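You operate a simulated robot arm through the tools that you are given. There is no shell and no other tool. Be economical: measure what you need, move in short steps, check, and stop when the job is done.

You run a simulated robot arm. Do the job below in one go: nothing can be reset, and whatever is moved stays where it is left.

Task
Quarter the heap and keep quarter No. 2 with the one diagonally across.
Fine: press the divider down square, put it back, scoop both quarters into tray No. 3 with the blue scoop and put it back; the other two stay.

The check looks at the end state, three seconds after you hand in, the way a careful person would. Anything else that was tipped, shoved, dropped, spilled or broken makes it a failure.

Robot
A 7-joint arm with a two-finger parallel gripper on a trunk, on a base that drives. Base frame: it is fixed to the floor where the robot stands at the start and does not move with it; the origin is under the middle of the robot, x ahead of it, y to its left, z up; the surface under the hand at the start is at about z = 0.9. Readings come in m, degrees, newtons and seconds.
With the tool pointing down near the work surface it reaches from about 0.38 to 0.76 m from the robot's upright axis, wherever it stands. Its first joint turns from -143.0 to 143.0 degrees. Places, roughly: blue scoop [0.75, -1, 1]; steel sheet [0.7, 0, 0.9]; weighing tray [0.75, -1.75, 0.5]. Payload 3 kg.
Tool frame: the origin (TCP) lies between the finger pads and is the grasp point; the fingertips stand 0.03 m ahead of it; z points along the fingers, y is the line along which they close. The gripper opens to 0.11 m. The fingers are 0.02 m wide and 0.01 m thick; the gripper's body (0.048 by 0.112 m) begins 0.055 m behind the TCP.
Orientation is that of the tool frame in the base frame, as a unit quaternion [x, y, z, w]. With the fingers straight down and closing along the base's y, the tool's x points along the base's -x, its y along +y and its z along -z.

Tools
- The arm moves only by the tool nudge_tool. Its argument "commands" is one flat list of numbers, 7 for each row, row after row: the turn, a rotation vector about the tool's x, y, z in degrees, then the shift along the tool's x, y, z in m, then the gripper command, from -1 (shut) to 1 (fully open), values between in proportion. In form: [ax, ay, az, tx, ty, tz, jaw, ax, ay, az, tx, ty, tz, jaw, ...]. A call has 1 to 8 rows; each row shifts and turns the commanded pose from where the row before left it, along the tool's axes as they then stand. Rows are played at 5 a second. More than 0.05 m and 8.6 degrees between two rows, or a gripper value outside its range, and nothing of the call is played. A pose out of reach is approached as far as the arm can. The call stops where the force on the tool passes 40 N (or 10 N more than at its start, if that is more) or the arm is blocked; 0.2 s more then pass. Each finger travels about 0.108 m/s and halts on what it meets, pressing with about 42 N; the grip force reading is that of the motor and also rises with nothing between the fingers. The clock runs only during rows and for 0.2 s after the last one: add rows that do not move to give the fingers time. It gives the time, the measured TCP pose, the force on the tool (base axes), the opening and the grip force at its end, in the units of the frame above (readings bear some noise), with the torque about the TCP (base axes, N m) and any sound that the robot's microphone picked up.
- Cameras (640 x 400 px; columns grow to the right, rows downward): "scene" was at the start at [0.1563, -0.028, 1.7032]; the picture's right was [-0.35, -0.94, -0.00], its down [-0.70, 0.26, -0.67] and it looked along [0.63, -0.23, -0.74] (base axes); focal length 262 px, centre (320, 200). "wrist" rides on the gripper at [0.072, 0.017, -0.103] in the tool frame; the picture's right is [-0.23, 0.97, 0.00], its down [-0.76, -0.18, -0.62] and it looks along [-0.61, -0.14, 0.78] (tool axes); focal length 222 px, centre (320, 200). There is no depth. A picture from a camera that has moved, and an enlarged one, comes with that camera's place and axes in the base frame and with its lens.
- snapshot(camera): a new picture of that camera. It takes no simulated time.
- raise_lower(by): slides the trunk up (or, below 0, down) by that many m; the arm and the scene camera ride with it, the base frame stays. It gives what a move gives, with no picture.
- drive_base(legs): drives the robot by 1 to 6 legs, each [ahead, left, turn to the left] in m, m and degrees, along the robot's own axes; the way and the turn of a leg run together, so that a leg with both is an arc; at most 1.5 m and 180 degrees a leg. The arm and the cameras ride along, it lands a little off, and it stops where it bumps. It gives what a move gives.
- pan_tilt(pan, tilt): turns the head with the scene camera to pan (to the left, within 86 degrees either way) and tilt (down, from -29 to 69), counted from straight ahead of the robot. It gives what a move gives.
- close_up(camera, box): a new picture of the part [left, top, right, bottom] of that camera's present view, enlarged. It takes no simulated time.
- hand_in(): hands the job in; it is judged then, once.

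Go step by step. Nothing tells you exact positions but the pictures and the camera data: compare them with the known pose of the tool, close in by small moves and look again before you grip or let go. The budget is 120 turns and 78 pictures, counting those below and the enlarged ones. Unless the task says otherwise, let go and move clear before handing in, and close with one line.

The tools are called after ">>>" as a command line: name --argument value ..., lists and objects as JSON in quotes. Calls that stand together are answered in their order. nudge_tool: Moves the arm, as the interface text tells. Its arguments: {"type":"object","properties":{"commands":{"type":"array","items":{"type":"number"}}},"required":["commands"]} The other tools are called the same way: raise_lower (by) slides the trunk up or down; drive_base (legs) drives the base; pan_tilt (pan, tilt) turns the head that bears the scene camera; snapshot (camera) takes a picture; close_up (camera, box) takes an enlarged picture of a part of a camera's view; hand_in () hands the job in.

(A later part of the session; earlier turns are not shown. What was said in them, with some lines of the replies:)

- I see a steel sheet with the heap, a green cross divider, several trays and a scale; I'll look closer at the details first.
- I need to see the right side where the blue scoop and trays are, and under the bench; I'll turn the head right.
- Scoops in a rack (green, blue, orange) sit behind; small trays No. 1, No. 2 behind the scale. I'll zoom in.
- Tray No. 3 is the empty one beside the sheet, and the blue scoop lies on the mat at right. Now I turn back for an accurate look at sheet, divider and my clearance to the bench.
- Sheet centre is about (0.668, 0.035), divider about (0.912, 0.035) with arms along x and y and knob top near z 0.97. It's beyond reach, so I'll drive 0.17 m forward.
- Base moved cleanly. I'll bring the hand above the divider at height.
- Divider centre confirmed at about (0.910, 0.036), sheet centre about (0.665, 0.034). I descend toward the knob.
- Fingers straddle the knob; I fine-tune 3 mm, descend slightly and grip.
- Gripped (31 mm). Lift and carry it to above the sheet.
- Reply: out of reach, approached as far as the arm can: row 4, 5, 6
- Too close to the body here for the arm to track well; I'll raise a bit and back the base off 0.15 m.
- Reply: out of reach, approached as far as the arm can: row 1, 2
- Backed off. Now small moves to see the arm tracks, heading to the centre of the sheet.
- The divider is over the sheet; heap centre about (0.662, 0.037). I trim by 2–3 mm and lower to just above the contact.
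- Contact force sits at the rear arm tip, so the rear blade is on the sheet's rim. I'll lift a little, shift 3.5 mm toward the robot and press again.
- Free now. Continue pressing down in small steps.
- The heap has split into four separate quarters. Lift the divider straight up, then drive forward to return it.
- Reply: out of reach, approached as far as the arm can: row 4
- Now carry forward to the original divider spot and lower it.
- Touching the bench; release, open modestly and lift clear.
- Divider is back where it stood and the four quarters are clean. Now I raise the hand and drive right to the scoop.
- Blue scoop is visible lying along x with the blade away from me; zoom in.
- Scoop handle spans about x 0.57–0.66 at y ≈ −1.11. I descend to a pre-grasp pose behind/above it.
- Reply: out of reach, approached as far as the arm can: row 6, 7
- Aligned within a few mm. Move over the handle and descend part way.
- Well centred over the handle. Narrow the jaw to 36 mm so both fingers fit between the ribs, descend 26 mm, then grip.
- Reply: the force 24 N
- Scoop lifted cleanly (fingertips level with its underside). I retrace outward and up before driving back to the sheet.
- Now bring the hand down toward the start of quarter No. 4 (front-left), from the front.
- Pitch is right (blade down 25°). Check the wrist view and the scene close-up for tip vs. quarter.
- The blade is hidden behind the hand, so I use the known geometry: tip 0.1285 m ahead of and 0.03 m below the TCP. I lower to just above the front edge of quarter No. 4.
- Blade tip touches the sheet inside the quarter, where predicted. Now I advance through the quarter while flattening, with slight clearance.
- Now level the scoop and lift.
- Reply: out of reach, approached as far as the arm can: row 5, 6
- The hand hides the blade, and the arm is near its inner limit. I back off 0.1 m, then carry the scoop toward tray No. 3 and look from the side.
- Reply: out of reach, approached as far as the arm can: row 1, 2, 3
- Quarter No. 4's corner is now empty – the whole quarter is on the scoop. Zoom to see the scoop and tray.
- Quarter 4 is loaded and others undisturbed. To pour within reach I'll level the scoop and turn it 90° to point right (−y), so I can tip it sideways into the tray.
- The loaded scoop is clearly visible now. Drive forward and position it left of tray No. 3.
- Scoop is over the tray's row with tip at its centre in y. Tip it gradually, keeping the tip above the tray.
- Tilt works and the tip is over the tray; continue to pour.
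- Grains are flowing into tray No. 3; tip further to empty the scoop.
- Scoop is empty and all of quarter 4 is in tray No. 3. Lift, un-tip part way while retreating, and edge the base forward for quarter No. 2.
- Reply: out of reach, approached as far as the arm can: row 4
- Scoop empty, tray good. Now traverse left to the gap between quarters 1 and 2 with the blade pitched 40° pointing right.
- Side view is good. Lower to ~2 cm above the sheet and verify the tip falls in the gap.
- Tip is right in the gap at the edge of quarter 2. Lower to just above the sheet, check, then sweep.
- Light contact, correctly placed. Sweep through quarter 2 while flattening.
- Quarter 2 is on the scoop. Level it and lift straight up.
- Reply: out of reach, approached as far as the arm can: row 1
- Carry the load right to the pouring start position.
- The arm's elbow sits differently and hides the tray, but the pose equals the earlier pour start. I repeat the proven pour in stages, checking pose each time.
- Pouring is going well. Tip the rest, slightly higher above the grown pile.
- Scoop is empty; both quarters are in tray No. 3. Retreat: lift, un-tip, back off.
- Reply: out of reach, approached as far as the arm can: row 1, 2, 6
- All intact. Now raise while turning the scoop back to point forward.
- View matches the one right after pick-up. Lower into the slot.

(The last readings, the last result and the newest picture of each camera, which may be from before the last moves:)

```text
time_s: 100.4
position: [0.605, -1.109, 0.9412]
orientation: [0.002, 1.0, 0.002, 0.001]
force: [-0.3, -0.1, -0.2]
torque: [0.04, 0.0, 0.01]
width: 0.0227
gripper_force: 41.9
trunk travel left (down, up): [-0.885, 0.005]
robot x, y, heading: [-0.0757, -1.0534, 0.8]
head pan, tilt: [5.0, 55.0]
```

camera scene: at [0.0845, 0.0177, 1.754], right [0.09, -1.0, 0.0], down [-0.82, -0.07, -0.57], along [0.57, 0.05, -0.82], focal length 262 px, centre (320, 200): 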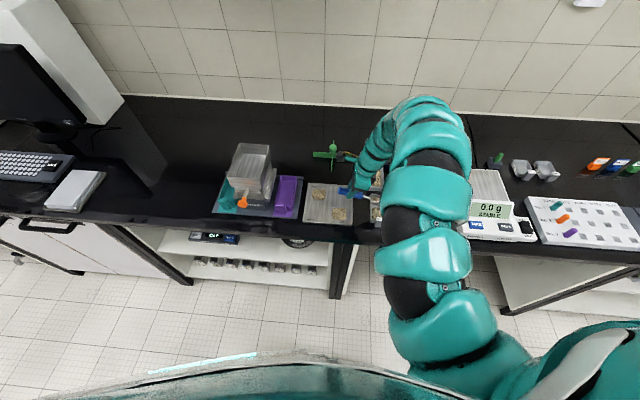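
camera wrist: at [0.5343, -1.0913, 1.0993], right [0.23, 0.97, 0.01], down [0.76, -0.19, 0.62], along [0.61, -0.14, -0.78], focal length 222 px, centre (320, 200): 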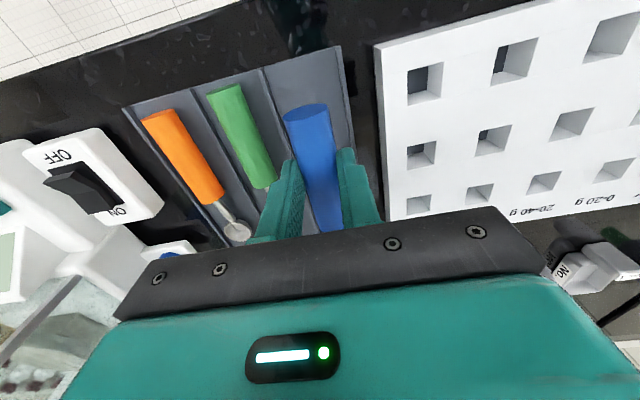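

No contact yet at z 0.941; another millimetre or two, then release narrowly and rise.

>>> nudge_tool --commands '[0, 0, 0, 0, 0, 0.0015, -1, 0, 0, 0, 0, 0, 0, -1]'

```text
time_s: 101.0
position: [0.6058, -1.109, 0.9402]
orientation: [0.003, 1.0, 0.003, 0.002]
force: [0.9, 0.4, 7.3]
torque: [-0.05, 0.26, -0.01]
width: 0.0229
gripper_force: 42.2
trunk travel left (down, up): [-0.885, 0.005]
robot x, y, heading: [-0.0738, -1.0486, 0.6]
head pan, tilt: [5.0, 55.0]
```

Contact with the mat. Release to 36 mm and rise.

>>> nudge_tool --commands '[0, 0, 0, 0, 0, 0, -0.345, 0, 0, 0, 0, 0, 0, -0.345, 0, 0, 0, 0, 0, -0.01, -0.345, 0, 0, 0, 0, 0, -0.03, -0.345, 0, 0, 0, -0.03, 0, -0.03, -0.345, 0, 0, 0, -0.03, 0, -0.035, -0.345, 0, 0, 0, -0.03, 0, -0.035, -0.345, 0, 0, 0, -0.03, 0, -0.035, -0.345]'

>>> close_up --camera "scene" --box '[300, 140, 420, 240]'

```text
time_s: 102.8
position: [0.7236, -1.1129, 1.1152]
orientation: [0.004, 1.0, 0.002, 0.0]
force: [0.3, -0.2, -0.2]
torque: [0.0, 0.01, 0.0]
width: 0.0359
gripper_force: 0.1
out of reach, approached as far as the arm can: row 8
trunk travel left (down, up): [-0.885, 0.005]
robot x, y, heading: [-0.0699, -1.0532, 0.7]
head pan, tilt: [5.0, 55.0]
```

```text
4.00 times, centred on (360, 190) of scene
camera zoom: at [0.0822, -1.0432, 1.7541], right [0.1, -1.0, 0.0], down [-0.82, -0.08, -0.57], along [0.57, 0.05, -0.82], focal length 1049 px, centre (160, 240)
```

zoom: 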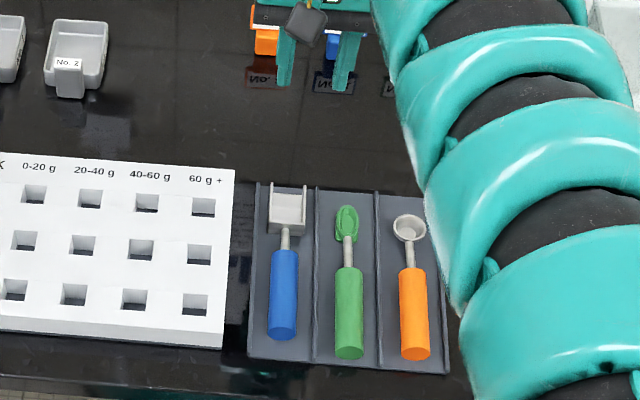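

The scoop is back in its slot. One last look at the sheet, tray and divider from here.

>>> nudge_tool --commands '[0, 0, 0, 0, 0, -0.035, 0, 0, 0, 0, 0, 0, -0.035, 0, 0, 0, 0, 0, 0, 0, 0]'

>>> pan_tilt --pan 58 --tilt 35

>>> snapshot --camera "scene"

>>> close_up --camera "scene" --box '[220, 120, 420, 250]'

```text
time_s: 103.6
position: [0.7235, -1.1124, 1.184]
orientation: [0.003, 1.0, 0.002, 0.0]
force: [0.3, -0.4, 0.0]
torque: [-0.02, 0.04, 0.02]
width: 0.0547
gripper_force: 0.1
trunk travel left (down, up): [-0.885, 0.005]
robot x, y, heading: [-0.0721, -1.0525, 0.8]
head pan, tilt: [5.0, 55.0]
```

```text
time_s: 104.8
position: [0.7229, -1.1118, 1.1853]
orientation: [0.003, 1.0, 0.003, 0.001]
force: [0.3, -0.1, -0.4]
torque: [-0.01, 0.03, 0.03]
width: 0.0551
gripper_force: 0.0
trunk travel left (down, up): [-0.885, 0.005]
robot x, y, heading: [-0.0771, -1.0531, 0.6]
head pan, tilt: [58.0, 35.0]
```

```text
10 pictures are left
camera scene: at [0.0555, -0.9768, 1.7822], right [0.85, -0.52, 0.0], down [-0.3, -0.49, -0.82], along [0.43, 0.7, -0.57], focal length 262 px, centre (320, 200)
```

scene: 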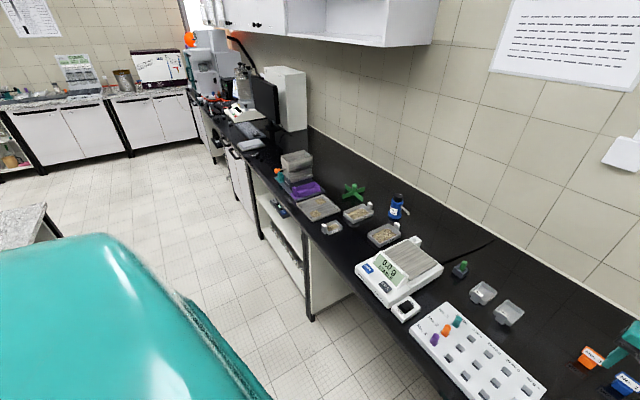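

```text
3.08 times, centred on (320, 185) of scene
camera zoom: at [0.0555, -0.9768, 1.7822], right [0.85, -0.52, 0.0], down [-0.3, -0.49, -0.82], along [0.43, 0.7, -0.57], focal length 807 px, centre (320, 246)
```

zoom: 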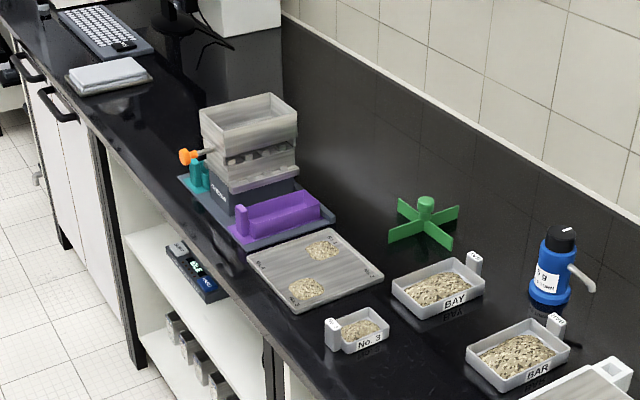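

Everything is in place: quarters 1 and 3 are on the sheet, quarters 2 and 4 are in tray No. 3, and the divider and scoop are back. I'm handing in.

>>> hand_in

```text
The job is handed in.
```

The heap is quartered: No. 2 and No. 4 are in tray No. 3, No. 1 and No. 3 are still on the sheet, and the divider and blue scoop are back in their places.
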